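You operate a simulated robot arm through the tools that you are given. There is no shell and no other tool. Be economical: measure what you need, move in short steps, check, and stop when the job is done.

You run a simulated robot arm. Do the job below in one go: nothing can be reset, and whatever is moved stays where it is left.

## Task
Put things in order on the top of the grey table. At the end: the silver lug from the top of the grey table stands where the red hub cap stood; the black loose buckle is on the blue end plate; the red hub cap stands where the black loose buckle stood; the yellow torch stands where the silver lug stood; whatever was shut is shut again. Leave all else as you found it, and nothing knocked over.

It is judged by the outcome, as a careful person would: the job done as asked, and still so three seconds after it is handed in. It fails if anything else is knocked over, pushed out of place, dropped, spilled or broken. Lids that push on must go on centred and level and be pressed home; caps that screw on are set level and turned clockwise until they are tight.

## Robot
A 6-joint arm with a two-finger parallel gripper, fixed in place. Base frame: the origin is at the foot of the arm, x ahead of it, y to its left, z up; the work surface is at about z = 84. Readings come in cm, rad, newtons and seconds.
With the tool pointing down near the work surface it reaches from about 24 to 64 cm from the base axis. Its first joint turns from -1.152 to 1.152 rad. Payload 2.7 kg.
The TCP is the grasp point between the finger pads, 2.3 cm short of the fingertips. In the tool frame z runs along the fingers and y along their closing line. Largest opening 9.4 cm; finger width 3.8, thickness 1; the body of the gripper, 5.4 by 9.6 cm, starts 3.9 cm behind the TCP.
Orientation is that of the tool frame in the base frame, as a unit quaternion [x, y, z, w]. With the fingers straight down and closing along the base's y, the tool's x points along the base's -x, its y along +y and its z along -z.

## Interface
- The arm moves only by the tool arm_command. Its argument "targets" is a list of rows, each an object of numbers (a shift or turn left out is 0, a gripper value left out holds the last): "ax", "ay", "az": the turn, a rotation vector about the tool's x, y, z in units of 90 degrees (1.0 is 90 degrees); "x", "y", "z": the shift along the tool's x, y, z in units of 250 mm (1.0 is 250 mm); "grip": the closure in counts, from 0 (fully open) to 255 (shut). In form: [{"ax": .., "ay": .., "az": .., "x": .., "y": .., "z": .., "grip": ..}, ...]. A call has 1 to 12 rows; each row is the pose to reach, as a shift and turn from the pose commanded when the call began, along the tool's axes at that moment. A call with a number of a shift or a turn outside -1 to 1 is refused whole. A row lasts 0.2 s, in which the tool goes at most 5 cm and 0.15 rad; a call with a longer step from one row to the next is refused whole, and so is a gripper value outside its range. A pose out of reach is approached as far as the arm can. The call stops where the force on the tool passes 40 N (or 10 N more than at its start, if that is more) or the arm is blocked; 0.2 s more then pass. The fingers move at their own pace (about 4.5 cm/s each) and stop on an object; they squeeze with about 22 N. The grip force told is the motor's: it shows also when the fingers shut on nothing. Time passes only in rows, and 0.2 s behind the last, so rows that repeat a pose let the fingers close. It gives the time, the measured TCP pose, the force on the tool (base axes), the opening and the grip force at its end, in the units of the frame above (readings bear some noise).
- Cameras (640 x 400 px; columns grow to the right, rows downward): "scene" is fixed at [6.32, -42.04, 141.26]; the picture's right is [0.87, -0.50, 0.00], its down [-0.25, -0.43, -0.87] and it looks along [0.43, 0.75, -0.50] (base axes); focal length 320 px, centre (320, 200). "wrist" rides on the gripper at [-3.9, 0, -4.4] in the tool frame; the picture's right is [0.00, -1.00, 0.00], its down [0.97, 0.00, -0.24] and it looks along [0.24, 0.00, 0.97] (tool axes); focal length 218 px, centre (320, 200).
- get_image(camera): a new picture of that camera. No time passes.
- probe_pixels(camera, pixels): for up to 12 pixels [column, row] of the newest picture of that camera ("zoom" is the newest enlarged one), the place [x, y, z] in the base frame of the surface seen there, good to about 0.2 cm. No time passes.
- enlarge(camera, box): a new picture of the part [left, top, right, bottom] of that camera's present view, enlarged. No time passes.
- job_done(): hands the job in; it is judged then, once.

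Keep the steps short. Do not move on a guess: measure, check each grasp and each placing, and mend mistakes. In all there are 80 turns and 54 pictures (those below and enlarged ones count). Leave the gripper open and the arm clear of the work at the hand-in unless told otherwise, and finish with a single line.

The tools are called after "Call:" as name(argument=value, ...) on one line, values as JSON. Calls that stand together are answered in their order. arm_command: Moves the arm, as the interface text tells. Its arguments: {"type":"object","properties":{"targets":{"type":"array","items":{"type":"object","properties":{"ax":{"type":"number"},"ay":{"type":"number"},"az":{"type":"number"},"x":{"type":"number"},"y":{"type":"number"},"z":{"type":"number"},"grip":{"type":"number"}}}}},"required":["targets"]} The other tools are called the same way: get_image (camera) takes a picture; probe_pixels (camera, pixels) gives the place of the surface under pixels of a picture; enlarge (camera, box) takes an enlarged picture of a part of a camera's view; job_done () hands the job in.

At the start:

```text
clock: 0.0
tool_pos: [36.1, -2.11, 116.98]
tool_rot: [-0.001, 1.0, -0.001, 0.0]
ft_force: [0.2, -0.6, 0.0]
grip_width: 9.38
grasp_force: 0.1
```

scene: 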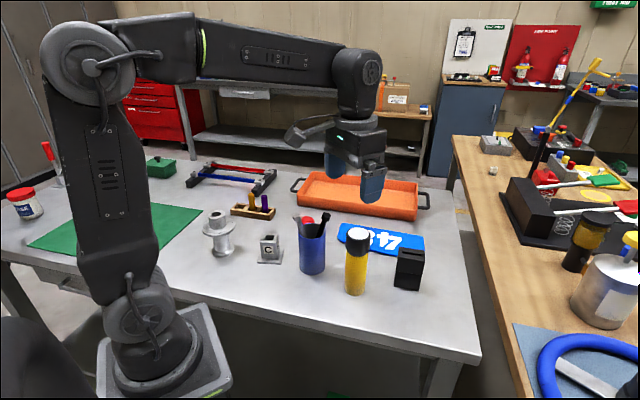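
wrist: 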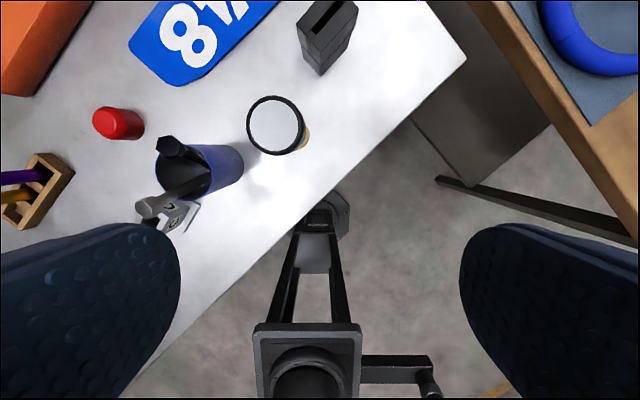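

I see the table with a yellow torch, a black block, a blue plate, a pot with tools, and small silver parts. I'll enlarge the scene around them to identify each one.

Call:
enlarge(camera="scene", box=[180, 160, 460, 335])

Call:
enlarge(camera="wrist", box=[0, 0, 480, 300])

```text
2.29 times, centred on (320, 248) of scene
```

zoom: 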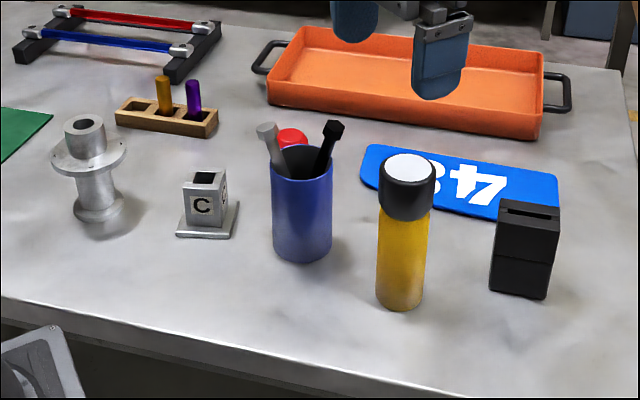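

```text
1.33 times, centred on (240, 150) of wrist
```

zoom: 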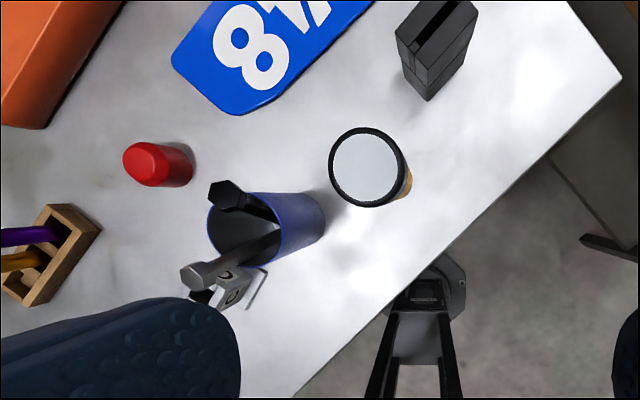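

The silver lug is the small "C" block on a foot. The red hub cap is behind the blue pot, and the black slotted block is the buckle. I'll probe them in the wrist zoom and the scene.

Call:
probe_pixels(camera="zoom", pixels=[[365, 168], [332, 168], [398, 168], [366, 130], [368, 203], [140, 165], [175, 165], [190, 165], [225, 270], [255, 295], [400, 30], [430, 75]])

Call:
probe_pixels(camera="scene", pixels=[[400, 251], [405, 249], [421, 252], [418, 256], [396, 285], [418, 290], [357, 236], [356, 270], [270, 239], [268, 252], [263, 262], [279, 263]])

```text
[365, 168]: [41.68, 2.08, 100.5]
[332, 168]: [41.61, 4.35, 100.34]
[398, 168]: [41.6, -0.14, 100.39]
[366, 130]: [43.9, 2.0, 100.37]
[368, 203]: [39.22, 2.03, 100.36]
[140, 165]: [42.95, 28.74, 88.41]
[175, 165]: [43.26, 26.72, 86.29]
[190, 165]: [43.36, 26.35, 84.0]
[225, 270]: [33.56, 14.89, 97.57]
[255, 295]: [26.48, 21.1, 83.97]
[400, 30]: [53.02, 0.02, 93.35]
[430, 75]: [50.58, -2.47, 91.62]
```

```text
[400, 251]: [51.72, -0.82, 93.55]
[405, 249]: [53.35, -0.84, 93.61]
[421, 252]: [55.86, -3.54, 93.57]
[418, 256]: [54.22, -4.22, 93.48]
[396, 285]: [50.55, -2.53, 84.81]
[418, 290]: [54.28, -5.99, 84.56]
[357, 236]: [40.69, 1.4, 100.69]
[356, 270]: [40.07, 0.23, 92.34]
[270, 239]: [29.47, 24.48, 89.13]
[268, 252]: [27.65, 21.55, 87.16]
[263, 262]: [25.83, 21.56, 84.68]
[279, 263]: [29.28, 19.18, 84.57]
```

Torch axis is about (41.6, 2.1) with its top at 100.5. The buckle is near (53, -2.5), the lug near (28, 22) and the cap near (43, 29). Next I'll move high over the buckle and plate for a top view.

Call:
arm_command(targets=[{"x": -0.16, "y": 0.05, "grip": 0}, {"x": -0.32, "y": 0.1}, {"x": -0.48, "y": 0.16}, {"x": -0.48, "y": 0.16}])

Call:
get_image(camera="wrist")

```text
clock: 1.0
tool_pos: [48.0, 1.98, 117.03]
tool_rot: [-0.002, 1.0, 0.0, 0.001]
ft_force: [-0.4, -0.3, -0.2]
grip_width: 9.39
grasp_force: 0.1
```

```text
49 pictures are left
```

wrist: 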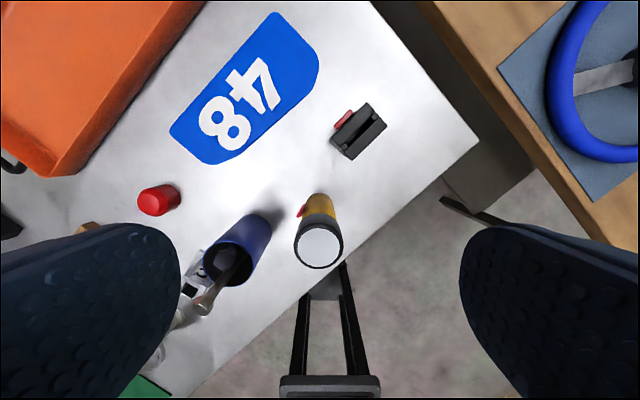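

The buckle at (358,130) shows a red button and the plate sits at (245,90). I'll enlarge this area.

Call:
enlarge(camera="wrist", box=[160, 0, 416, 160])

```text
2.50 times, centred on (288, 80) of wrist
```

zoom: 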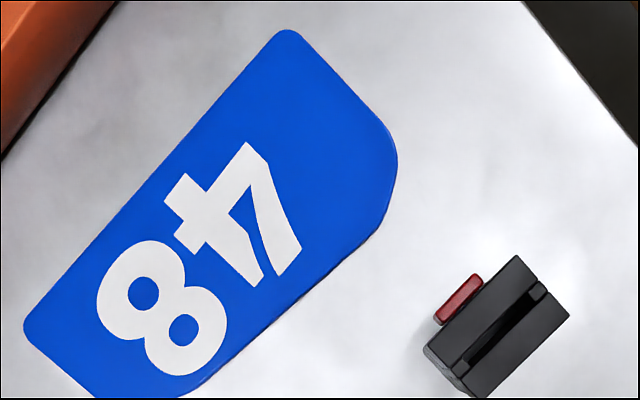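

Call:
probe_pixels(camera="zoom", pixels=[[515, 258], [566, 317], [430, 350], [482, 395], [460, 298], [445, 320], [478, 278], [289, 33], [390, 150], [28, 325], [200, 200], [300, 345]])

Call:
enlarge(camera="wrist", box=[300, 80, 428, 160])

```text
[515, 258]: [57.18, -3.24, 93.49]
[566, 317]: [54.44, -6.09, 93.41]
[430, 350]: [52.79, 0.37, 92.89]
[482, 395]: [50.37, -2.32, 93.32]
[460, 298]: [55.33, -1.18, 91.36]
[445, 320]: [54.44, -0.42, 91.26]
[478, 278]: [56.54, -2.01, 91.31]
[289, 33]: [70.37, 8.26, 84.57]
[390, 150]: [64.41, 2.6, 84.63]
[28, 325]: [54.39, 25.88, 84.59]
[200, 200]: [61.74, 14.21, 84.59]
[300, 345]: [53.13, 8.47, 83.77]
```

```text
5.00 times, centred on (364, 120) of wrist
```

zoom: 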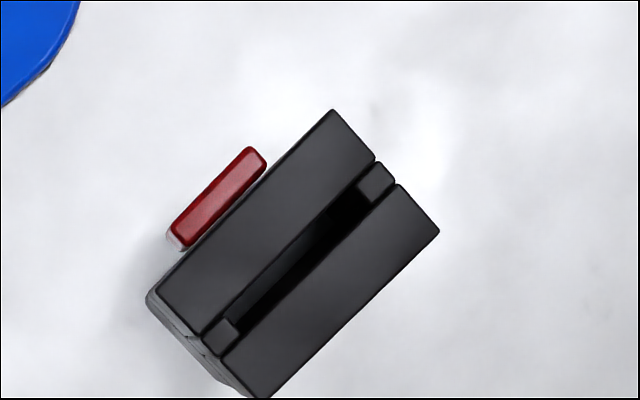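

I'll probe the buckle's corners more finely in this zoom.

Call:
probe_pixels(camera="zoom", pixels=[[332, 114], [432, 232], [166, 290], [264, 392], [300, 255], [248, 152], [180, 236], [215, 200], [155, 305], [235, 384]])

Call:
enlarge(camera="scene", box=[330, 220, 442, 300])

```text
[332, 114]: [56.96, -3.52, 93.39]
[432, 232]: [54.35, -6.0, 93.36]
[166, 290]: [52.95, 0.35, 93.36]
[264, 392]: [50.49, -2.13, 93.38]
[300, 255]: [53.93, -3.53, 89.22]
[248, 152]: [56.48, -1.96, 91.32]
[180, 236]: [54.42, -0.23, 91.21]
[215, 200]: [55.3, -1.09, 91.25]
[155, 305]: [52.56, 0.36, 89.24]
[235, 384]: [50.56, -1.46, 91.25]
```

```text
5.00 times, centred on (386, 260) of scene
```

zoom: 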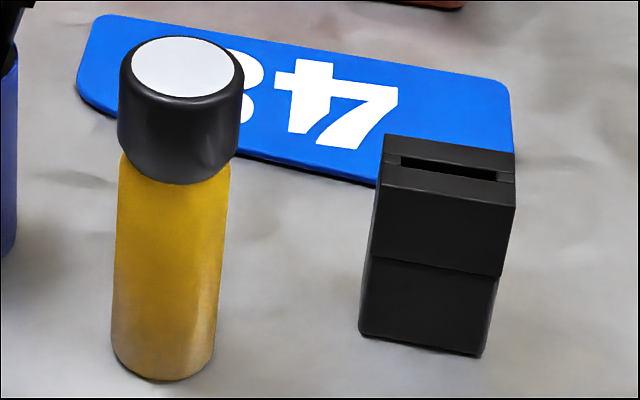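

The buckle's top centre is (53.7, -2.83), its long axis lies along 135.5° and its top is at z = 93.4. Now I'll probe the plate's edges.

Call:
probe_pixels(camera="wrist", pixels=[[207, 161], [240, 153], [260, 135], [280, 118], [300, 101], [172, 131], [190, 107], [220, 75], [250, 42], [240, 110], [225, 125]])

```text
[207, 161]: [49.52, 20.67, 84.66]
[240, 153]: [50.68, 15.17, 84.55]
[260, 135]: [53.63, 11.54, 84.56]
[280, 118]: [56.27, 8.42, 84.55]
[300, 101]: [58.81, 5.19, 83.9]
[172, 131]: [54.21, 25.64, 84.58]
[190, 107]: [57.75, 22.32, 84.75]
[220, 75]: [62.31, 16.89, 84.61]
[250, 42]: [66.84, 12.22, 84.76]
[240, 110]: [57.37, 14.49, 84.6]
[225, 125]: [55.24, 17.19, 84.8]
```

The plate is about 10 cm wide and its centre line passes near (57.4, 15.0), which is in reach. Next I'll go above the buckle, turning 45.5° so the fingers close on its short ends and stay off the red button.

Call:
arm_command(targets=[{"x": -0.038, "y": -0.032, "z": 0.1, "az": -0.084}, {"x": -0.076, "y": -0.064, "z": 0.2, "az": -0.168}, {"x": -0.114, "y": -0.096, "z": 0.3, "az": -0.252}, {"x": -0.152, "y": -0.128, "z": 0.4, "az": -0.336}, {"x": -0.19, "y": -0.16, "z": 0.5, "az": -0.42}, {"x": -0.228, "y": -0.192, "z": 0.56, "az": -0.506}, {"x": -0.228, "y": -0.192, "z": 0.56, "az": -0.506}])

Call:
get_image(camera="wrist")

```text
clock: 2.6
tool_pos: [53.84, -2.81, 103.03]
tool_rot: [-0.389, 0.921, 0.0, 0.001]
ft_force: [-0.5, -0.8, -0.1]
grip_width: 9.39
grasp_force: 0.1
```

```text
45 pictures are left
```

wrist: 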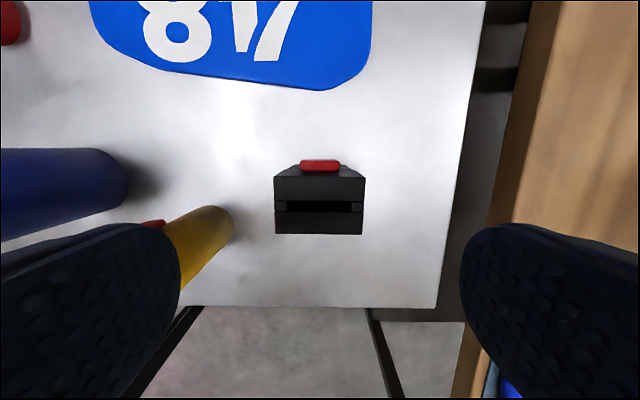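

The buckle is square in the view and centred at column 319. I'll descend to z ≈ 91.2 and close.

Call:
arm_command(targets=[{"z": 0.12}, {"z": 0.24}, {"z": 0.36}, {"z": 0.42}, {"z": 0.472}, {"z": 0.472}, {"z": 0.472, "grip": 255}, {"z": 0.472, "grip": 255}, {"z": 0.472, "grip": 255}, {"z": 0.472, "grip": 255}, {"z": 0.472, "grip": 255}])

```text
clock: 5.0
tool_pos: [53.85, -2.85, 91.17]
tool_rot: [-0.388, 0.921, 0.0, 0.0]
ft_force: [-0.3, -0.2, 0.1]
grip_width: 6.01
grasp_force: 22.1
```

The grip holds at 6.0 cm and 22 N. I'll lift it 8 cm and carry it to (57.4, 15.0).

Call:
arm_command(targets=[{"z": -0.1}, {"z": -0.2}, {"z": -0.32}, {"x": -0.11, "y": 0.07, "z": -0.32}, {"x": -0.23, "y": 0.15, "z": -0.32}, {"x": -0.36, "y": 0.235, "z": -0.32}, {"x": -0.49, "y": 0.32, "z": -0.32}, {"x": -0.61, "y": 0.395, "z": -0.32}, {"x": -0.61, "y": 0.395, "z": -0.32}, {"x": -0.61, "y": 0.395, "z": -0.32}])

Call:
get_image(camera="scene")

Call:
get_image(camera="wrist")

```text
clock: 7.2
tool_pos: [57.4, 14.95, 99.19]
tool_rot: [-0.387, 0.922, 0.0, 0.0]
ft_force: [-0.1, 0.2, -2.5]
grip_width: 5.97
grasp_force: 21.8
```

```text
44 pictures are left
```

scene: 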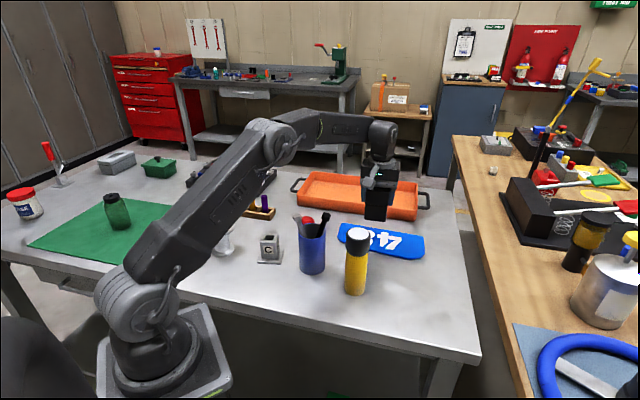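

```text
43 pictures are left
```

wrist: 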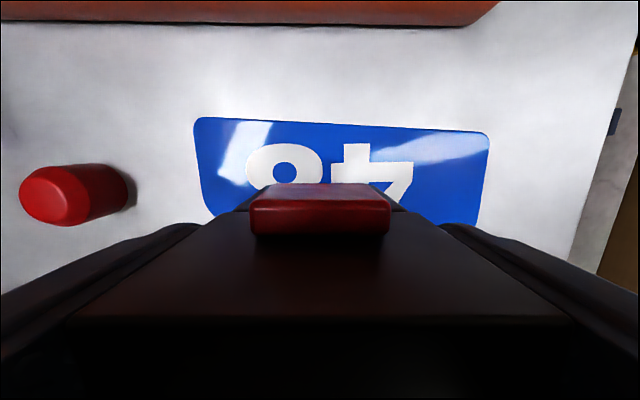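

The buckle is held clear over the plate, and its final TCP height is about 91.8. I'll lower it there, watching the force, before letting go.

Call:
arm_command(targets=[{"z": 0.1}, {"z": 0.2}, {"z": 0.26}, {"z": 0.285}, {"z": 0.294}, {"z": 0.294}])

Call:
enlarge(camera="scene", box=[320, 160, 448, 240])

```text
clock: 8.6
tool_pos: [57.45, 14.96, 92.0]
tool_rot: [-0.388, 0.922, 0.0, 0.001]
ft_force: [-3.1, 0.1, 9.0]
grip_width: 6.01
grasp_force: 21.5
```

```text
5.00 times, centred on (384, 200) of scene
```

zoom: 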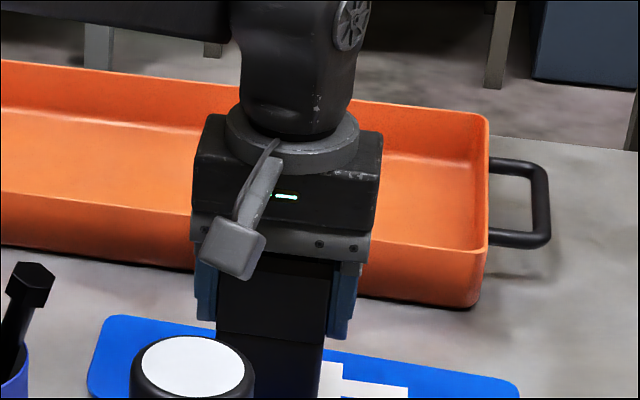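

Contact shows as 9 N upward at z = 92.0, so it is on the plate. I'll open and rise.

Call:
arm_command(targets=[{"z": 0.0, "grip": 200}, {"z": 0.0, "grip": 0}, {"grip": 0}, {"grip": 0}, {"grip": 0}, {"grip": 0}, {"z": -0.15}, {"z": -0.3}, {"z": -0.45}, {"z": -0.6}, {"z": -0.6}])

Call:
get_image(camera="wrist")

Call:
enlarge(camera="scene", box=[260, 160, 452, 280])

```text
clock: 11.0
tool_pos: [57.36, 14.93, 106.92]
tool_rot: [-0.388, 0.922, 0.0, 0.0]
ft_force: [0.9, -1.1, 0.2]
grip_width: 9.4
grasp_force: 0.0
```

```text
41 pictures are left
```

wrist: 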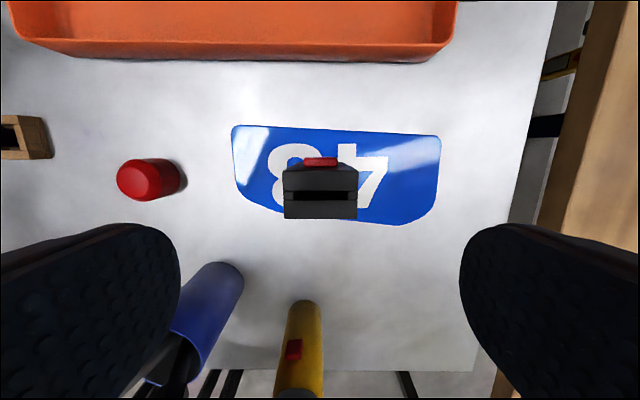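

```text
3.33 times, centred on (356, 220) of scene
```

zoom: 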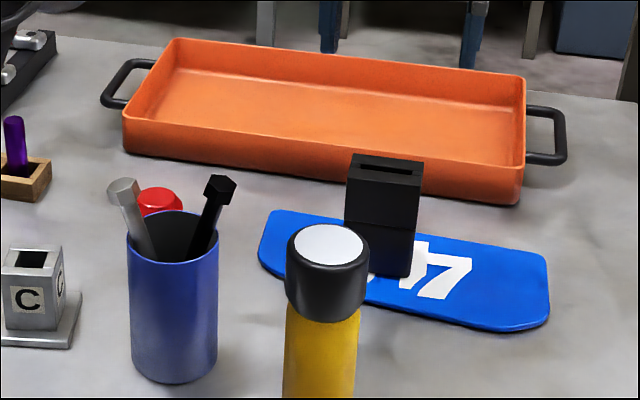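

The buckle stands on the plate. The red cap is now at about (148,180) in the wrist view, so I'll probe it and its surroundings.

Call:
enlarge(camera="wrist", box=[90, 130, 218, 210])

Call:
probe_pixels(camera="wrist", pixels=[[140, 182], [168, 178], [178, 178], [28, 136], [200, 270], [225, 275], [150, 380], [190, 360], [180, 380]])

```text
5.00 times, centred on (154, 170) of wrist
```

zoom: 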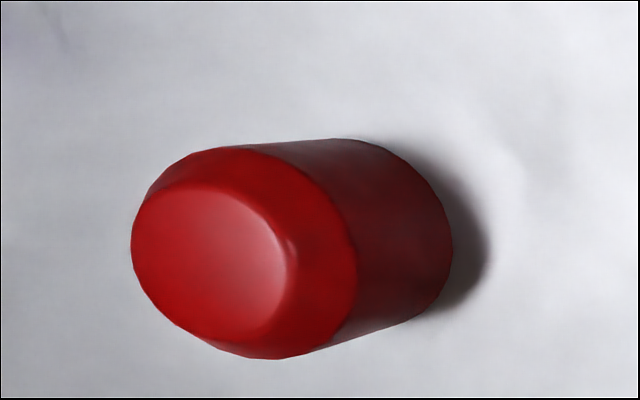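

```text
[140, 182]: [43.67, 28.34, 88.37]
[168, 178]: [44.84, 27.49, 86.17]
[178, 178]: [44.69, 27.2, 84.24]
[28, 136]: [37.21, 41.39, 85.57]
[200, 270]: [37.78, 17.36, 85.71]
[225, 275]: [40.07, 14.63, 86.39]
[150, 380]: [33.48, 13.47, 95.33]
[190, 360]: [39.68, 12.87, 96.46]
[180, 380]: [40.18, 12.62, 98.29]
```

Now the cap's edges, to get its axis and diameter.

Call:
probe_pixels(camera="zoom", pixels=[[215, 260], [140, 230], [265, 350], [230, 155], [345, 250], [285, 245], [160, 195], [440, 250], [405, 315], [350, 145], [445, 215]])

```text
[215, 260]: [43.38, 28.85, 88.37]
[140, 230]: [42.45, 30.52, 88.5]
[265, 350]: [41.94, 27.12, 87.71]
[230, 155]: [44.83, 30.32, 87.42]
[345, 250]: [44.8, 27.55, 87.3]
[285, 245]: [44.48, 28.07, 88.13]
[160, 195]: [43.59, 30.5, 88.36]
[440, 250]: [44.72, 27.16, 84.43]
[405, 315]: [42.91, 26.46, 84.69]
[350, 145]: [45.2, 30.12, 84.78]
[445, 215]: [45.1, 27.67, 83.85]
```

The cap's axis is about (43.4, 28.6), its diameter about 4 and its top at 88.4. I'll move above it, staying high.

Call:
arm_command(targets=[{"y": 0.156}, {"y": 0.312}, {"y": 0.468}, {"y": 0.624}, {"y": 0.78}, {"y": 0.78}, {"y": 0.78}])

Call:
get_image(camera="wrist")

```text
clock: 12.6
tool_pos: [43.43, 28.62, 106.9]
tool_rot: [-0.389, 0.921, -0.001, -0.001]
ft_force: [0.1, 0.8, 0.3]
grip_width: 9.41
grasp_force: 0.0
```

```text
38 pictures are left
```

wrist: 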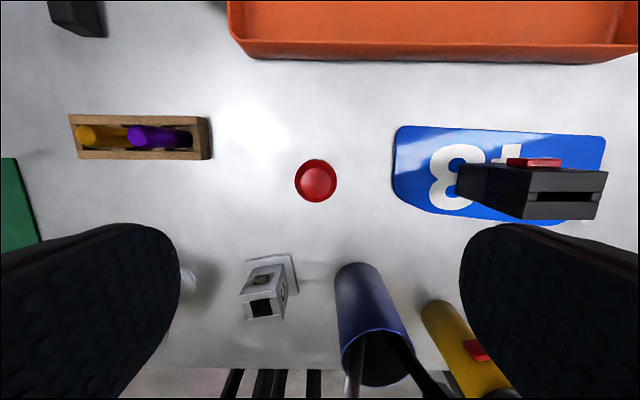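

The cap is under the tool, at column about 316. I'll probe its rim here, along with the lug.

Call:
probe_pixels(camera="wrist", pixels=[[297, 180], [335, 180], [316, 162], [316, 200], [316, 182]])

Call:
enlarge(camera="wrist", box=[208, 240, 336, 320])

```text
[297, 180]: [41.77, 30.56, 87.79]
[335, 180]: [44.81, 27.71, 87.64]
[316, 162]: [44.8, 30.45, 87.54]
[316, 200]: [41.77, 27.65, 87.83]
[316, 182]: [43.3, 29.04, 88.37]
```

```text
5.00 times, centred on (272, 280) of wrist
```

zoom: 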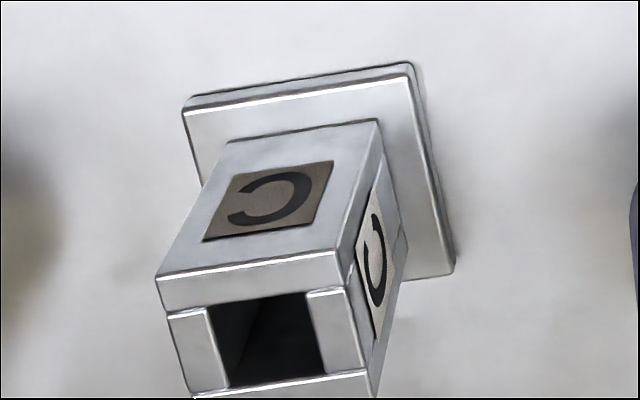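

The cap's centre is (43.29, 29.09). I'll trim the position, descend to z = 87.0 and close.

Call:
arm_command(targets=[{"x": -0.0095, "y": 0.017, "z": 0.17}, {"x": -0.0095, "y": 0.017, "z": 0.34}, {"x": -0.0095, "y": 0.017, "z": 0.51}, {"x": -0.0095, "y": 0.017, "z": 0.64}, {"x": -0.0095, "y": 0.017, "z": 0.74}, {"x": -0.0095, "y": 0.017, "z": 0.796}, {"x": -0.0095, "y": 0.017, "z": 0.796}, {"x": -0.0095, "y": 0.017, "z": 0.796}])

Call:
arm_command(targets=[{"grip": 255}, {"grip": 255}, {"grip": 255}, {"grip": 255}, {"grip": 255}, {"grip": 255}])

```text
clock: 14.4
tool_pos: [43.26, 29.08, 87.02]
tool_rot: [-0.389, 0.921, 0.0, 0.001]
ft_force: [-0.6, -0.2, -0.7]
grip_width: 9.37
grasp_force: 0.3
```

```text
clock: 15.8
tool_pos: [43.3, 29.03, 87.02]
tool_rot: [-0.388, 0.922, 0.0, 0.0]
ft_force: [-0.2, -0.4, -0.2]
grip_width: 4.54
grasp_force: 21.8
```

The grip holds at 4.5 cm. I'll lift 20 cm and check that nothing else came along.

Call:
arm_command(targets=[{"z": -0.05}, {"z": -0.2}, {"z": -0.38}, {"z": -0.56}, {"z": -0.74}, {"z": -0.8}, {"z": -0.8}])

Call:
enlarge(camera="scene", box=[160, 120, 448, 300])

```text
clock: 17.4
tool_pos: [43.36, 29.15, 106.98]
tool_rot: [-0.388, 0.921, -0.001, 0.001]
ft_force: [-0.3, -0.2, -0.3]
grip_width: 0.0
grasp_force: 21.8
```

```text
2.22 times, centred on (304, 210) of scene
```

zoom: 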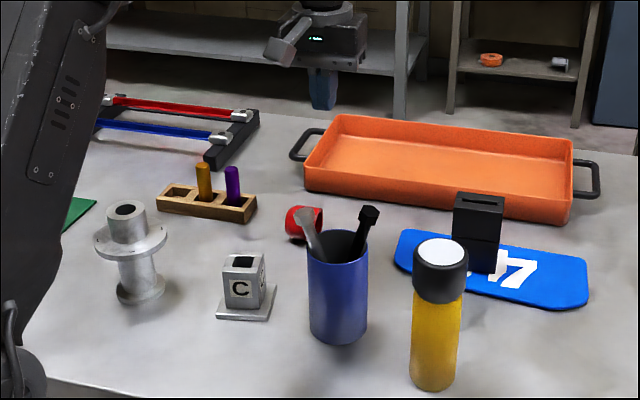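

The cap slipped out: the width reads 0.0, and at zoom (303,222) it appears to be lying on its side. I'll look from above.

Call:
arm_command(targets=[{"grip": 0}, {"grip": 0}, {"grip": 0}, {"grip": 0}, {"grip": 0}, {"grip": 0}])

Call:
get_image(camera="wrist")

Call:
enlarge(camera="wrist", box=[240, 120, 400, 220])

Call:
enlarge(camera="scene", box=[264, 195, 344, 245])

```text
clock: 18.8
tool_pos: [43.33, 29.08, 107.01]
tool_rot: [-0.388, 0.922, 0.0, 0.0]
ft_force: [-0.4, -0.4, -0.5]
grip_width: 9.39
grasp_force: 0.1
```

```text
35 pictures are left
```

wrist: 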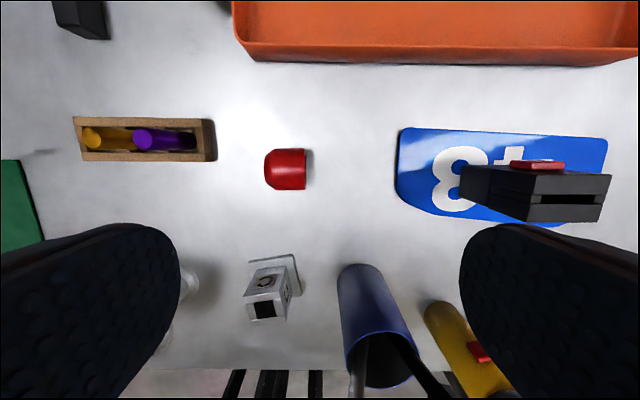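

```text
4.00 times, centred on (320, 170) of wrist
```

zoom: 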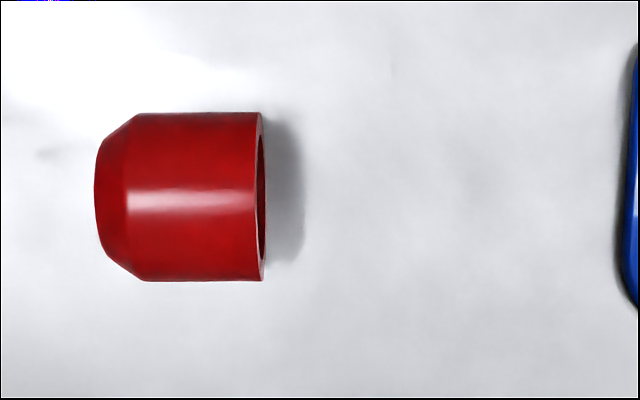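

```text
8.00 times, centred on (304, 220) of scene
```

zoom: 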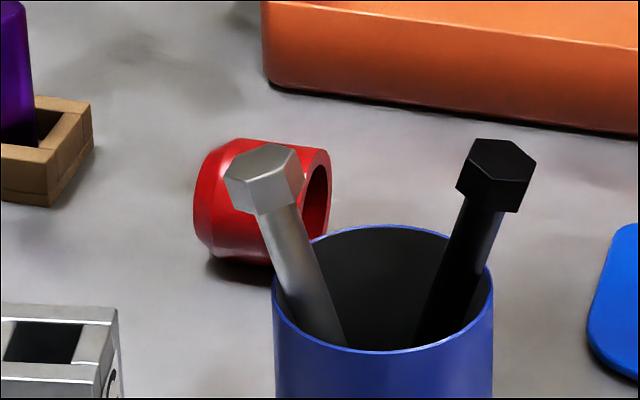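

The cap is undamaged but lies on its side, hollow end toward image right and dome toward image left. I'll measure it precisely so I can set it upright.

Call:
probe_pixels(camera="wrist", pixels=[[266, 169], [275, 169], [290, 169], [303, 169], [290, 150], [290, 188], [303, 150], [303, 188], [275, 150], [275, 188], [30, 160], [205, 155]])

```text
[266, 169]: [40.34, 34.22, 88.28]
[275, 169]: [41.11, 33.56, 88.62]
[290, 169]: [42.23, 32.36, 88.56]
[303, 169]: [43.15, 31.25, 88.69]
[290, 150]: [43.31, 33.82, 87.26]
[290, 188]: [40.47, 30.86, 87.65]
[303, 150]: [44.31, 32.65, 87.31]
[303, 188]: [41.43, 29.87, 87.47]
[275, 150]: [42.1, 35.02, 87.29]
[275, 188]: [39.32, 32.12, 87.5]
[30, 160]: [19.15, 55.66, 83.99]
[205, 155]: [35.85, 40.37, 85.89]
```

The cap lies with its axis along 133°, its centre near (41.6, 32.6) and its rim near (43.1, 31.0). The plan:
- Grip it across the diameter with the tool leaning 45° toward the dome.
- Swing the tool about 88° the other way so the cap comes upright.

First I'll turn the tool 90° at height.

Call:
arm_command(targets=[{"az": 0.091}, {"az": 0.182}, {"az": 0.273}, {"az": 0.364}, {"az": 0.455}, {"az": 0.546}, {"az": 0.637}, {"az": 0.728}, {"az": 0.819}, {"az": 0.91}, {"az": 1.0}, {"az": 1.0}])

Call:
arm_command(targets=[{"ay": -0.084, "az": 0.005}, {"ay": -0.168, "az": 0.01}, {"ay": -0.252, "az": 0.015}, {"ay": -0.336, "az": 0.02}, {"ay": -0.42, "az": 0.025}, {"ay": -0.5, "az": 0.03}, {"ay": -0.5, "az": 0.03}])

Call:
get_image(camera="scene")

```text
clock: 21.4
tool_pos: [43.28, 29.11, 107.01]
tool_rot: [0.378, 0.926, 0.0, 0.0]
ft_force: [-0.5, 0.6, -0.1]
grip_width: 9.37
grasp_force: 0.0
```

```text
clock: 23.0
tool_pos: [43.39, 29.08, 107.21]
tool_rot: [0.368, 0.847, -0.144, 0.356]
ft_force: [0.5, 0.9, 0.6]
grip_width: 9.4
grasp_force: 0.0
```

```text
32 pictures are left
```

scene: 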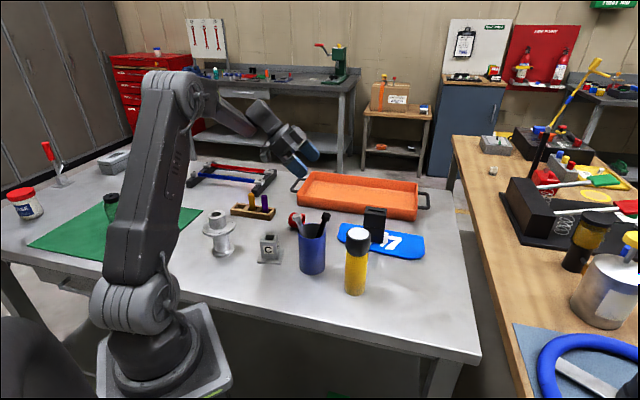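

The lean is reached and clear of the stand. I'll go down to about z = 95 over the cap first and look.

Call:
arm_command(targets=[{"x": 0.16, "y": 0.011, "z": 0.07}, {"x": 0.32, "y": 0.022, "z": 0.14}, {"x": 0.481, "y": 0.034, "z": 0.21}, {"x": 0.481, "y": 0.034, "z": 0.21}])

Call:
get_image(camera="wrist")

Call:
enlarge(camera="scene", box=[220, 130, 380, 230])

```text
clock: 24.0
tool_pos: [40.67, 33.46, 94.84]
tool_rot: [0.37, 0.846, -0.145, 0.355]
ft_force: [-0.5, 0.0, 0.0]
grip_width: 9.39
grasp_force: 0.0
```

```text
31 pictures are left
```

wrist: 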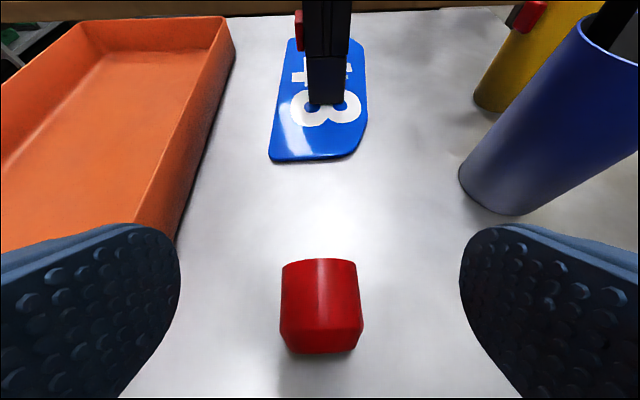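

```text
4.00 times, centred on (300, 180) of scene
```

zoom: 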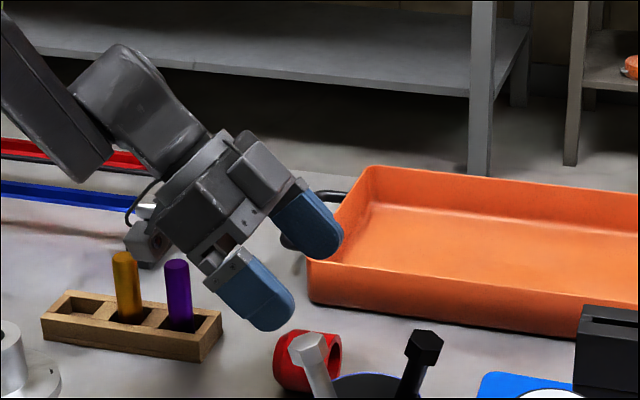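

The fingers straddle the cap, but the left finger will come down near the tray. I'll probe the tray corner and the cap.

Call:
probe_pixels(camera="wrist", pixels=[[180, 235], [190, 200], [145, 215], [225, 60], [320, 305], [290, 300], [352, 300], [320, 262], [320, 345], [320, 325]])

```text
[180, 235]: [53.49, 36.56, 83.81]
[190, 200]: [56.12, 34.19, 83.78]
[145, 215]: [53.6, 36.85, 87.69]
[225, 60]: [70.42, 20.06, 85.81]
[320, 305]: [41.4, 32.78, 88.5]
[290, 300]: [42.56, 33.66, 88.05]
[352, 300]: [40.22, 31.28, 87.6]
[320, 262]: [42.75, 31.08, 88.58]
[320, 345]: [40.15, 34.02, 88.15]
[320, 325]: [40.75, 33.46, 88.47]
```

The tray is more than 8 cm away and the cap is centred. I'll lower to the grip height.

Call:
arm_command(targets=[{"x": 0.09, "y": -0.001, "z": 0.096}, {"x": 0.16, "y": -0.002, "z": 0.17}, {"x": 0.2, "y": -0.003, "z": 0.213}, {"x": 0.216, "y": -0.003, "z": 0.23}, {"x": 0.216, "y": -0.003, "z": 0.23}])

Call:
arm_command(targets=[{"grip": 255}, {"grip": 255}, {"grip": 255}, {"grip": 255}, {"grip": 255}, {"grip": 255}])

Call:
get_image(camera="wrist")

```text
clock: 24.4
tool_pos: [41.07, 33.87, 93.42]
tool_rot: [0.374, 0.846, -0.129, 0.358]
ft_force: [-2.3, 0.3, 16.6]
grip_width: 9.42
grasp_force: 0.0
stopped in row 2: the force on the tool passed its limit (the readings are from after the stop); the commanded pose is now the measured one
```

```text
clock: 25.8
tool_pos: [41.22, 33.71, 93.23]
tool_rot: [0.373, 0.846, -0.131, 0.358]
ft_force: [-4.6, -0.5, 24.2]
grip_width: 0.0
grasp_force: 22.0
```

```text
29 pictures are left
```

wrist: 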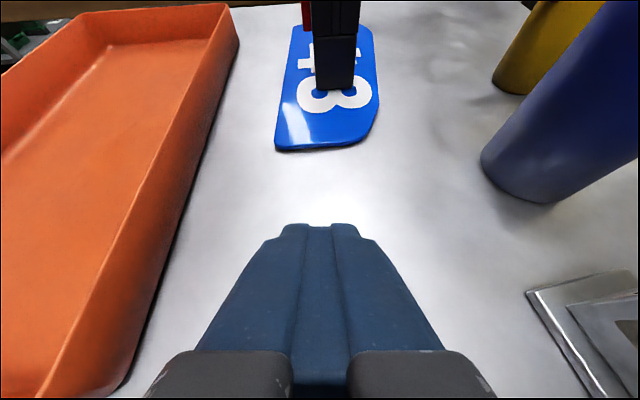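

The descent was blocked at z = 93.4 with about 17 N upward, so the arm or gripper body is touching something. I'll look before moving.

Call:
enlarge(camera="scene", box=[140, 90, 396, 250])

```text
2.50 times, centred on (268, 170) of scene
```

zoom: 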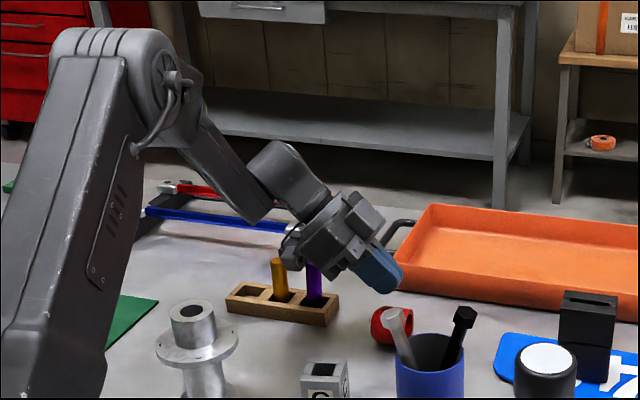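

The gripper body has come down onto the purple peg in the wooden stand. I'll back straight up the way it came, slowly at first, then inspect the stand.

Call:
arm_command(targets=[{"x": -0.02, "z": -0.02, "grip": 255}, {"x": -0.05, "z": -0.05}, {"x": -0.1, "z": -0.1}, {"x": -0.2, "z": -0.2}, {"x": -0.3, "z": -0.3}, {"x": -0.34, "z": -0.34}, {"x": -0.34, "z": -0.34, "grip": 0}, {"x": -0.34, "z": -0.34, "grip": 0}])

Call:
enlarge(camera="scene", box=[190, 150, 350, 250])

```text
clock: 27.6
tool_pos: [40.67, 33.31, 105.21]
tool_rot: [0.373, 0.847, -0.132, 0.356]
ft_force: [0.3, -0.1, 0.1]
grip_width: 5.05
grasp_force: 0.1
```

```text
4.00 times, centred on (270, 200) of scene
```

zoom: 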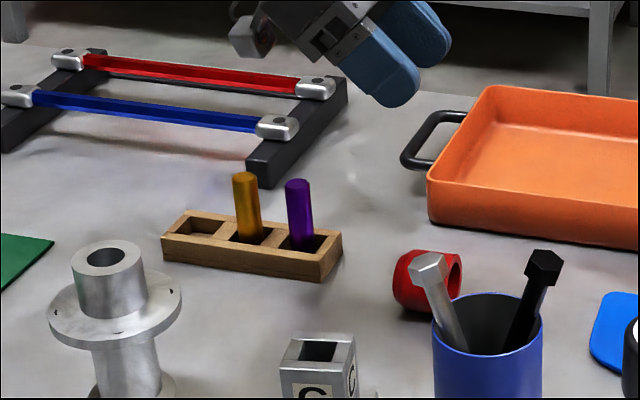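

The stand and pegs are upright and unmoved, and the cap is where it was. The lean needs more room, so I'll grip the cap straight from above, shift it about 7 cm away from the stand, and tilt it up there. First I'll bring the tool vertical again.

Call:
arm_command(targets=[{"ay": 0.084, "grip": 0}, {"ay": 0.168}, {"ay": 0.252}, {"ay": 0.336}, {"ay": 0.42}, {"ay": 0.49}, {"ay": 0.49}])

Call:
get_image(camera="wrist")

```text
clock: 29.2
tool_pos: [40.75, 33.35, 105.13]
tool_rot: [0.395, 0.918, 0.017, 0.013]
ft_force: [-0.5, -0.8, -0.6]
grip_width: 9.4
grasp_force: 0.0
```

```text
26 pictures are left
```

wrist: 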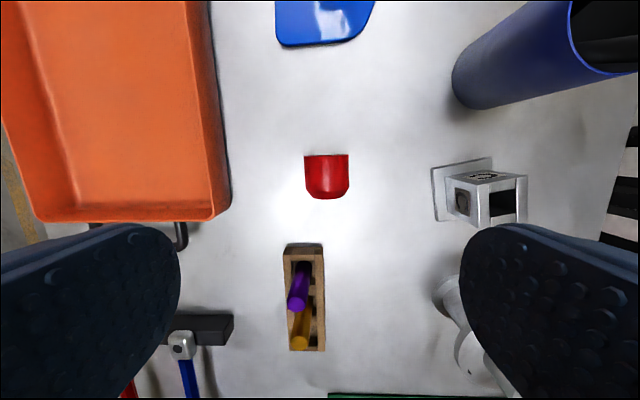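

The cap is at (327,177). I'll probe it and the pegs.

Call:
probe_pixels(camera="wrist", pixels=[[327, 165], [309, 165], [345, 165], [309, 178], [345, 178], [327, 185], [327, 195], [327, 157], [303, 268], [304, 345], [303, 248]])

```text
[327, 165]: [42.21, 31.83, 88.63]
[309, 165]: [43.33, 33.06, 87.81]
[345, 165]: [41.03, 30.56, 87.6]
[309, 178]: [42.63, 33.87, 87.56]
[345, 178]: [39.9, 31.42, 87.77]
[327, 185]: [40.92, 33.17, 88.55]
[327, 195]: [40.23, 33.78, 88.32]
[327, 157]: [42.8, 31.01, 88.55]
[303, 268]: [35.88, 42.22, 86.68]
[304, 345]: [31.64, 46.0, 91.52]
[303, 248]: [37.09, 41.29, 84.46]
```

I'll level the small 2.4° tilt and descend over the cap at (41.7, 32.4), stopping just short of grip depth.

Call:
arm_command(targets=[{"x": -0.046, "y": -0.006, "z": 0.15, "ax": 0.026, "ay": 0.006}, {"x": -0.046, "y": -0.012, "z": 0.3, "ax": 0.026, "ay": 0.006}, {"x": -0.046, "y": -0.018, "z": 0.45, "ax": 0.026, "ay": 0.006}, {"x": -0.046, "y": -0.024, "z": 0.6, "ax": 0.026, "ay": 0.006}, {"x": -0.046, "y": -0.029, "z": 0.7, "ax": 0.026, "ay": 0.006}, {"x": -0.046, "y": -0.029, "z": 0.738, "ax": 0.026, "ay": 0.006}, {"x": -0.046, "y": -0.029, "z": 0.738, "ax": 0.026, "ay": 0.006}])

```text
clock: 30.8
tool_pos: [41.95, 32.42, 86.58]
tool_rot: [0.396, 0.918, 0.001, 0.001]
ft_force: [-0.4, 0.0, 0.3]
grip_width: 9.39
grasp_force: 0.0
```

Vertical, at the right depth and with no contact force. I'll close and then lift slowly by 1.5 cm.

Call:
arm_command(targets=[{"grip": 255}, {"grip": 255}, {"grip": 255}, {"grip": 255}, {"grip": 255}, {"grip": 255}, {"z": -0.01}, {"z": -0.02}, {"z": -0.035}, {"z": -0.05}, {"z": -0.06}])

Call:
get_image(camera="wrist")

```text
clock: 33.2
tool_pos: [41.78, 32.33, 88.09]
tool_rot: [0.395, 0.919, 0.001, 0.001]
ft_force: [0.3, 0.3, 0.1]
grip_width: 4.57
grasp_force: 22.3
```

```text
25 pictures are left
```

wrist: 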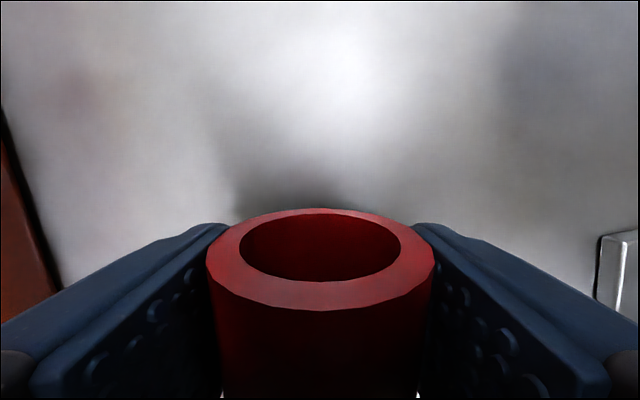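

The grip held at 4.57 cm, but the cap pivoted between the pads with its heavy dome end hanging down. I'll look at its angle from the scene camera.

Call:
enlarge(camera="scene", box=[250, 170, 346, 230])

Call:
probe_pixels(camera="wrist", pixels=[[320, 212], [225, 265], [415, 265], [320, 295], [320, 350], [320, 390]])

```text
6.67 times, centred on (298, 200) of scene
```

zoom: 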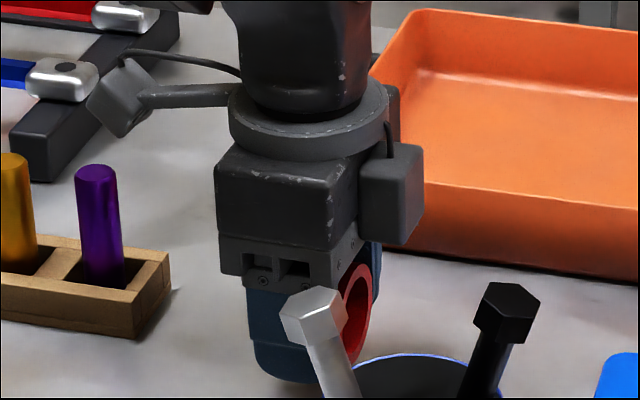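

```text
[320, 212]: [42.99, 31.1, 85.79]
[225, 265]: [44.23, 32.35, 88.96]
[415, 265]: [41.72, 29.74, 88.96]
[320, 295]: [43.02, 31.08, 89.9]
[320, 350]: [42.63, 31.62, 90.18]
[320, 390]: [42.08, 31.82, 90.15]
```

Checking the probes: the rim's top (89.9) and bottom (85.8) lie at the same x,y, so the cap is still level and firmly held, and it did not pivot. I'll slide it 9 cm away from the stand at this height.

Call:
arm_command(targets=[{"x": -0.06}, {"x": -0.12}, {"x": -0.18}, {"x": -0.24}, {"x": -0.3}, {"x": -0.36}, {"x": -0.36}, {"x": -0.36, "z": 0.03}, {"x": -0.36, "z": 0.055}, {"x": -0.36, "z": 0.058}])

```text
clock: 35.4
tool_pos: [47.89, 25.77, 86.87]
tool_rot: [0.395, 0.919, 0.001, 0.001]
ft_force: [-0.6, -0.3, -0.5]
grip_width: 4.55
grasp_force: 21.4
```

It is still held at 4.55 cm, at z = 86.9. I'll set it down, open gently and rise.

Call:
arm_command(targets=[{"z": 0.006}, {"z": 0.01}, {"z": 0.01, "grip": 130}, {"z": 0.01, "grip": 100}, {"z": 0.01, "grip": 0}, {"z": 0.01}, {"z": 0.01}, {"z": -0.1}, {"z": -0.25}, {"z": -0.4}, {"z": -0.5}, {"z": -0.5}])

Call:
get_image(camera="wrist")

```text
clock: 38.0
tool_pos: [47.98, 25.82, 99.23]
tool_rot: [0.395, 0.919, 0.0, 0.002]
ft_force: [0.3, 0.9, 0.5]
grip_width: 9.4
grasp_force: 0.0
```

```text
23 pictures are left
```

wrist: 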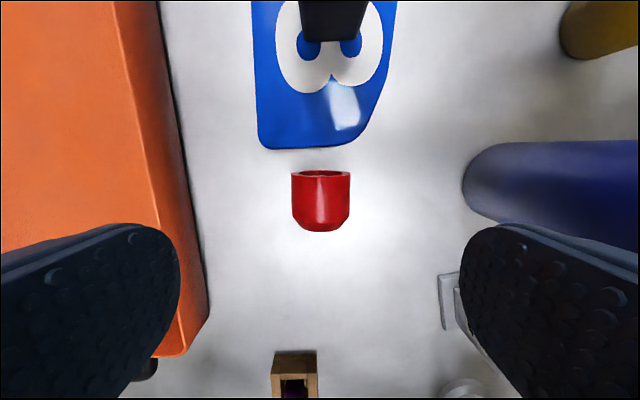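

The cap is lying at (320,200), clear of everything. I'll probe its position.

Call:
probe_pixels(camera="wrist", pixels=[[320, 180], [320, 200], [320, 215], [320, 228], [296, 195], [344, 195], [320, 173], [296, 143], [180, 330]])

```text
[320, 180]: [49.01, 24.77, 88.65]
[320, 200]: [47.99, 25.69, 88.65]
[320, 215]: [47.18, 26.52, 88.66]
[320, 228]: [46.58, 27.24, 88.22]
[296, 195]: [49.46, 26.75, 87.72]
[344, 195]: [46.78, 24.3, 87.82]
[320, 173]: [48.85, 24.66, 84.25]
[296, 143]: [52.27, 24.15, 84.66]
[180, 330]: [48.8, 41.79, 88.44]
```

I'll grip 2.2 cm from the rim at (47.6, 26.25). I'm leaning the tool 38° toward the dome side, staying high, and checking clearance.

Call:
arm_command(targets=[{"ay": -0.0844}, {"ay": -0.169}, {"ay": -0.253}, {"ay": -0.338}, {"ay": -0.422}, {"ay": -0.422}, {"ay": -0.422}])

Call:
enlarge(camera="scene", box=[220, 130, 380, 230])

```text
clock: 39.6
tool_pos: [47.82, 25.87, 99.22]
tool_rot: [0.374, 0.868, -0.129, 0.302]
ft_force: [0.3, 0.5, 0.4]
grip_width: 9.39
grasp_force: 0.2
```

```text
4.00 times, centred on (300, 180) of scene
```

zoom: 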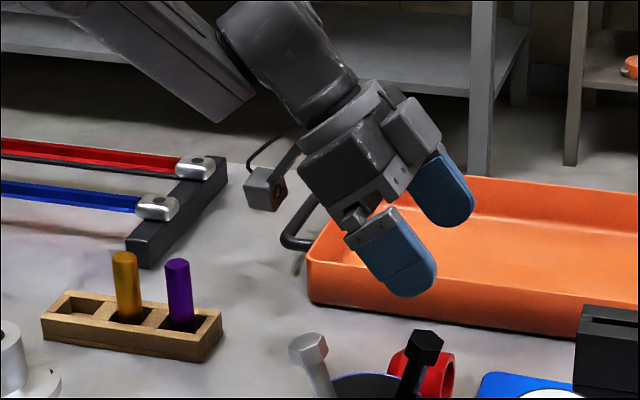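

The lean is good, and the side box passes about 4 cm clear of the stand. I'll lower to the grip pose.

Call:
arm_command(targets=[{"x": 0.08, "y": 0.004, "z": 0.084}, {"x": 0.16, "y": 0.004, "z": 0.168}, {"x": 0.24, "y": 0.004, "z": 0.252}, {"x": 0.3, "y": 0.004, "z": 0.315}, {"x": 0.337, "y": 0.004, "z": 0.353}, {"x": 0.337, "y": 0.004, "z": 0.353}])

Call:
get_image(camera="wrist")

```text
clock: 41.0
tool_pos: [47.02, 26.92, 86.93]
tool_rot: [0.373, 0.868, -0.129, 0.3]
ft_force: [0.4, 0.1, 0.1]
grip_width: 9.41
grasp_force: 0.1
```

```text
21 pictures are left
```

wrist: 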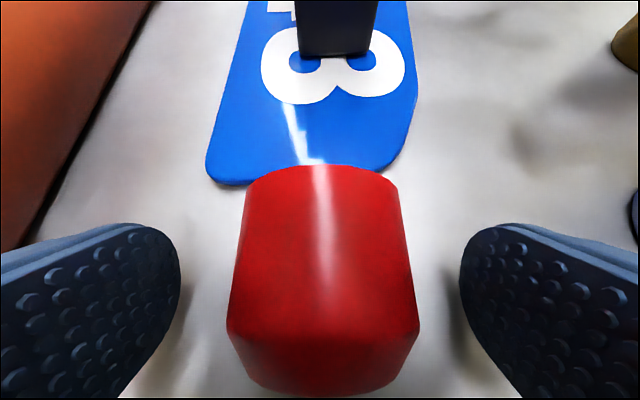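

The fingers straddle the cap. I'll close and lift slowly by 6 cm.

Call:
arm_command(targets=[{"grip": 255}, {"grip": 255}, {"grip": 255}, {"grip": 255}, {"grip": 255}, {"x": -0.012, "z": -0.015}, {"x": -0.03, "z": -0.038}, {"x": -0.06, "z": -0.077}, {"x": -0.09, "z": -0.115}, {"x": -0.12, "z": -0.154}, {"x": -0.148, "z": -0.189}, {"x": -0.148, "z": -0.189}])

Call:
get_image(camera="wrist")

```text
clock: 43.6
tool_pos: [47.22, 26.8, 93.19]
tool_rot: [0.374, 0.868, -0.128, 0.299]
ft_force: [-0.3, 0.3, -0.1]
grip_width: 4.56
grasp_force: 21.6
```

```text
20 pictures are left
```

wrist: 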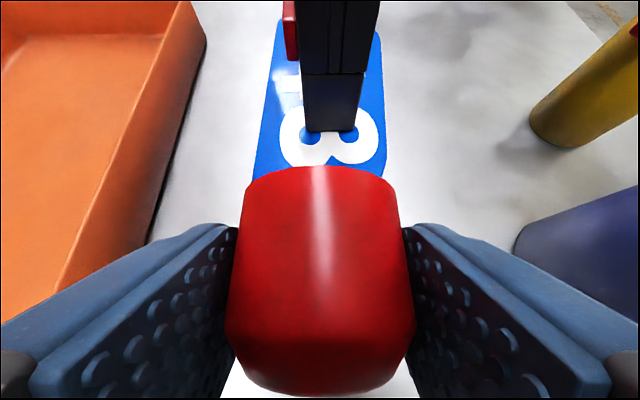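

The cap is held firmly at 4.56 cm. I'll raise it another 13 cm to travel height.

Call:
arm_command(targets=[{"x": -0.04, "z": -0.051}, {"x": -0.1, "z": -0.128}, {"x": -0.16, "z": -0.205}, {"x": -0.22, "z": -0.282}, {"x": -0.28, "z": -0.359}, {"x": -0.32, "z": -0.41}, {"x": -0.32, "z": -0.41}])

Call:
arm_command(targets=[{"ay": 0.087}, {"ay": 0.174}, {"ay": 0.261}, {"ay": 0.348}, {"ay": 0.435}, {"ay": 0.522}, {"ay": 0.609}, {"ay": 0.696}, {"ay": 0.783}, {"ay": 0.87}, {"ay": 0.957}, {"ay": 0.957}])

Call:
enlarge(camera="scene", box=[220, 80, 460, 230])

```text
clock: 45.2
tool_pos: [47.12, 26.93, 106.14]
tool_rot: [0.374, 0.868, -0.128, 0.3]
ft_force: [-0.4, -0.2, -0.6]
grip_width: 4.55
grasp_force: 22.1
```

```text
clock: 47.8
tool_pos: [47.26, 26.74, 106.19]
tool_rot: [0.36, 0.839, 0.161, -0.374]
ft_force: [-0.4, 0.0, 0.0]
grip_width: 4.53
grasp_force: 22.4
```

```text
2.67 times, centred on (340, 155) of scene
```

zoom: 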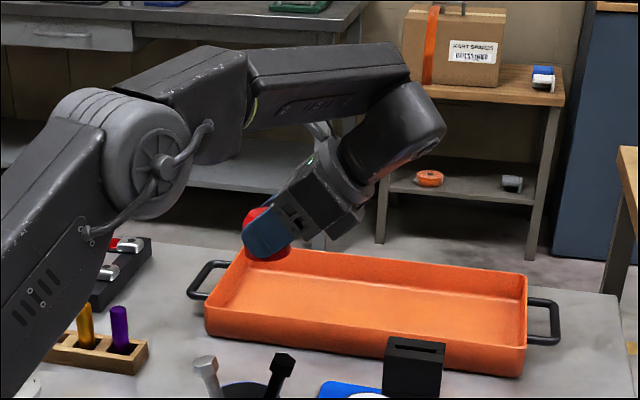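

The cap is dome-up and still held. Now I'll carry it at z = 106 to above the buckle's old spot, turning so the tool leans toward -y, which is the free side.

Call:
arm_command(targets=[{"x": -0.05, "y": -0.046, "z": -0.056, "ax": -0.04, "az": 0.036}, {"x": -0.13, "y": -0.12, "z": -0.145, "ax": -0.08, "az": 0.072}, {"x": -0.22, "y": -0.202, "z": -0.245, "ax": -0.12, "az": 0.108}, {"x": -0.31, "y": -0.285, "z": -0.345, "ax": -0.16, "az": 0.144}, {"x": -0.4, "y": -0.367, "z": -0.445, "ax": -0.2, "az": 0.18}, {"x": -0.49, "y": -0.45, "z": -0.545, "ax": -0.24, "az": 0.216}, {"x": -0.57, "y": -0.524, "z": -0.635, "ax": -0.28, "az": 0.252}, {"x": -0.65, "y": -0.597, "z": -0.724, "ax": -0.32, "az": 0.288}, {"x": -0.703, "y": -0.646, "z": -0.783, "ax": -0.358, "az": 0.3215}, {"x": -0.703, "y": -0.646, "z": -0.783, "ax": -0.358, "az": 0.3215}, {"x": -0.703, "y": -0.646, "z": -0.783, "ax": -0.358, "az": 0.3215}])

Call:
get_image(camera="scene")

```text
clock: 50.2
tool_pos: [53.33, -3.38, 106.2]
tool_rot: [0.645, 0.647, 0.289, -0.288]
ft_force: [0.3, -0.7, -0.4]
grip_width: 4.58
grasp_force: 21.8
```

```text
18 pictures are left
```

scene: 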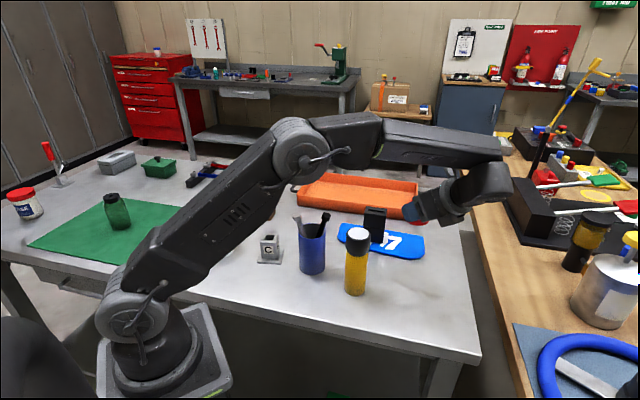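

The cap is above the target and the wrist leans over the table's right edge. Before lowering, I'll probe the bench and black box on the right for clearance.

Call:
probe_pixels(camera="scene", pixels=[[456, 140], [470, 200], [490, 255], [506, 195], [515, 180], [530, 215], [565, 255], [600, 275], [490, 190], [480, 215], [430, 215], [478, 350]])

```text
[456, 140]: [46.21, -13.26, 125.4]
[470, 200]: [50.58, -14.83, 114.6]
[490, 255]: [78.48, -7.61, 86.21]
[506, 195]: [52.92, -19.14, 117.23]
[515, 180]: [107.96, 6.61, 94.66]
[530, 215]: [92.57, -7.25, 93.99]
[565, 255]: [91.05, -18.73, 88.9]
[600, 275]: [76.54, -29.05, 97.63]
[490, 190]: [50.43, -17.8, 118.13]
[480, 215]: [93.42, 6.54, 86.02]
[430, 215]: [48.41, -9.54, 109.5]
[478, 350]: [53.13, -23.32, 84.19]
```

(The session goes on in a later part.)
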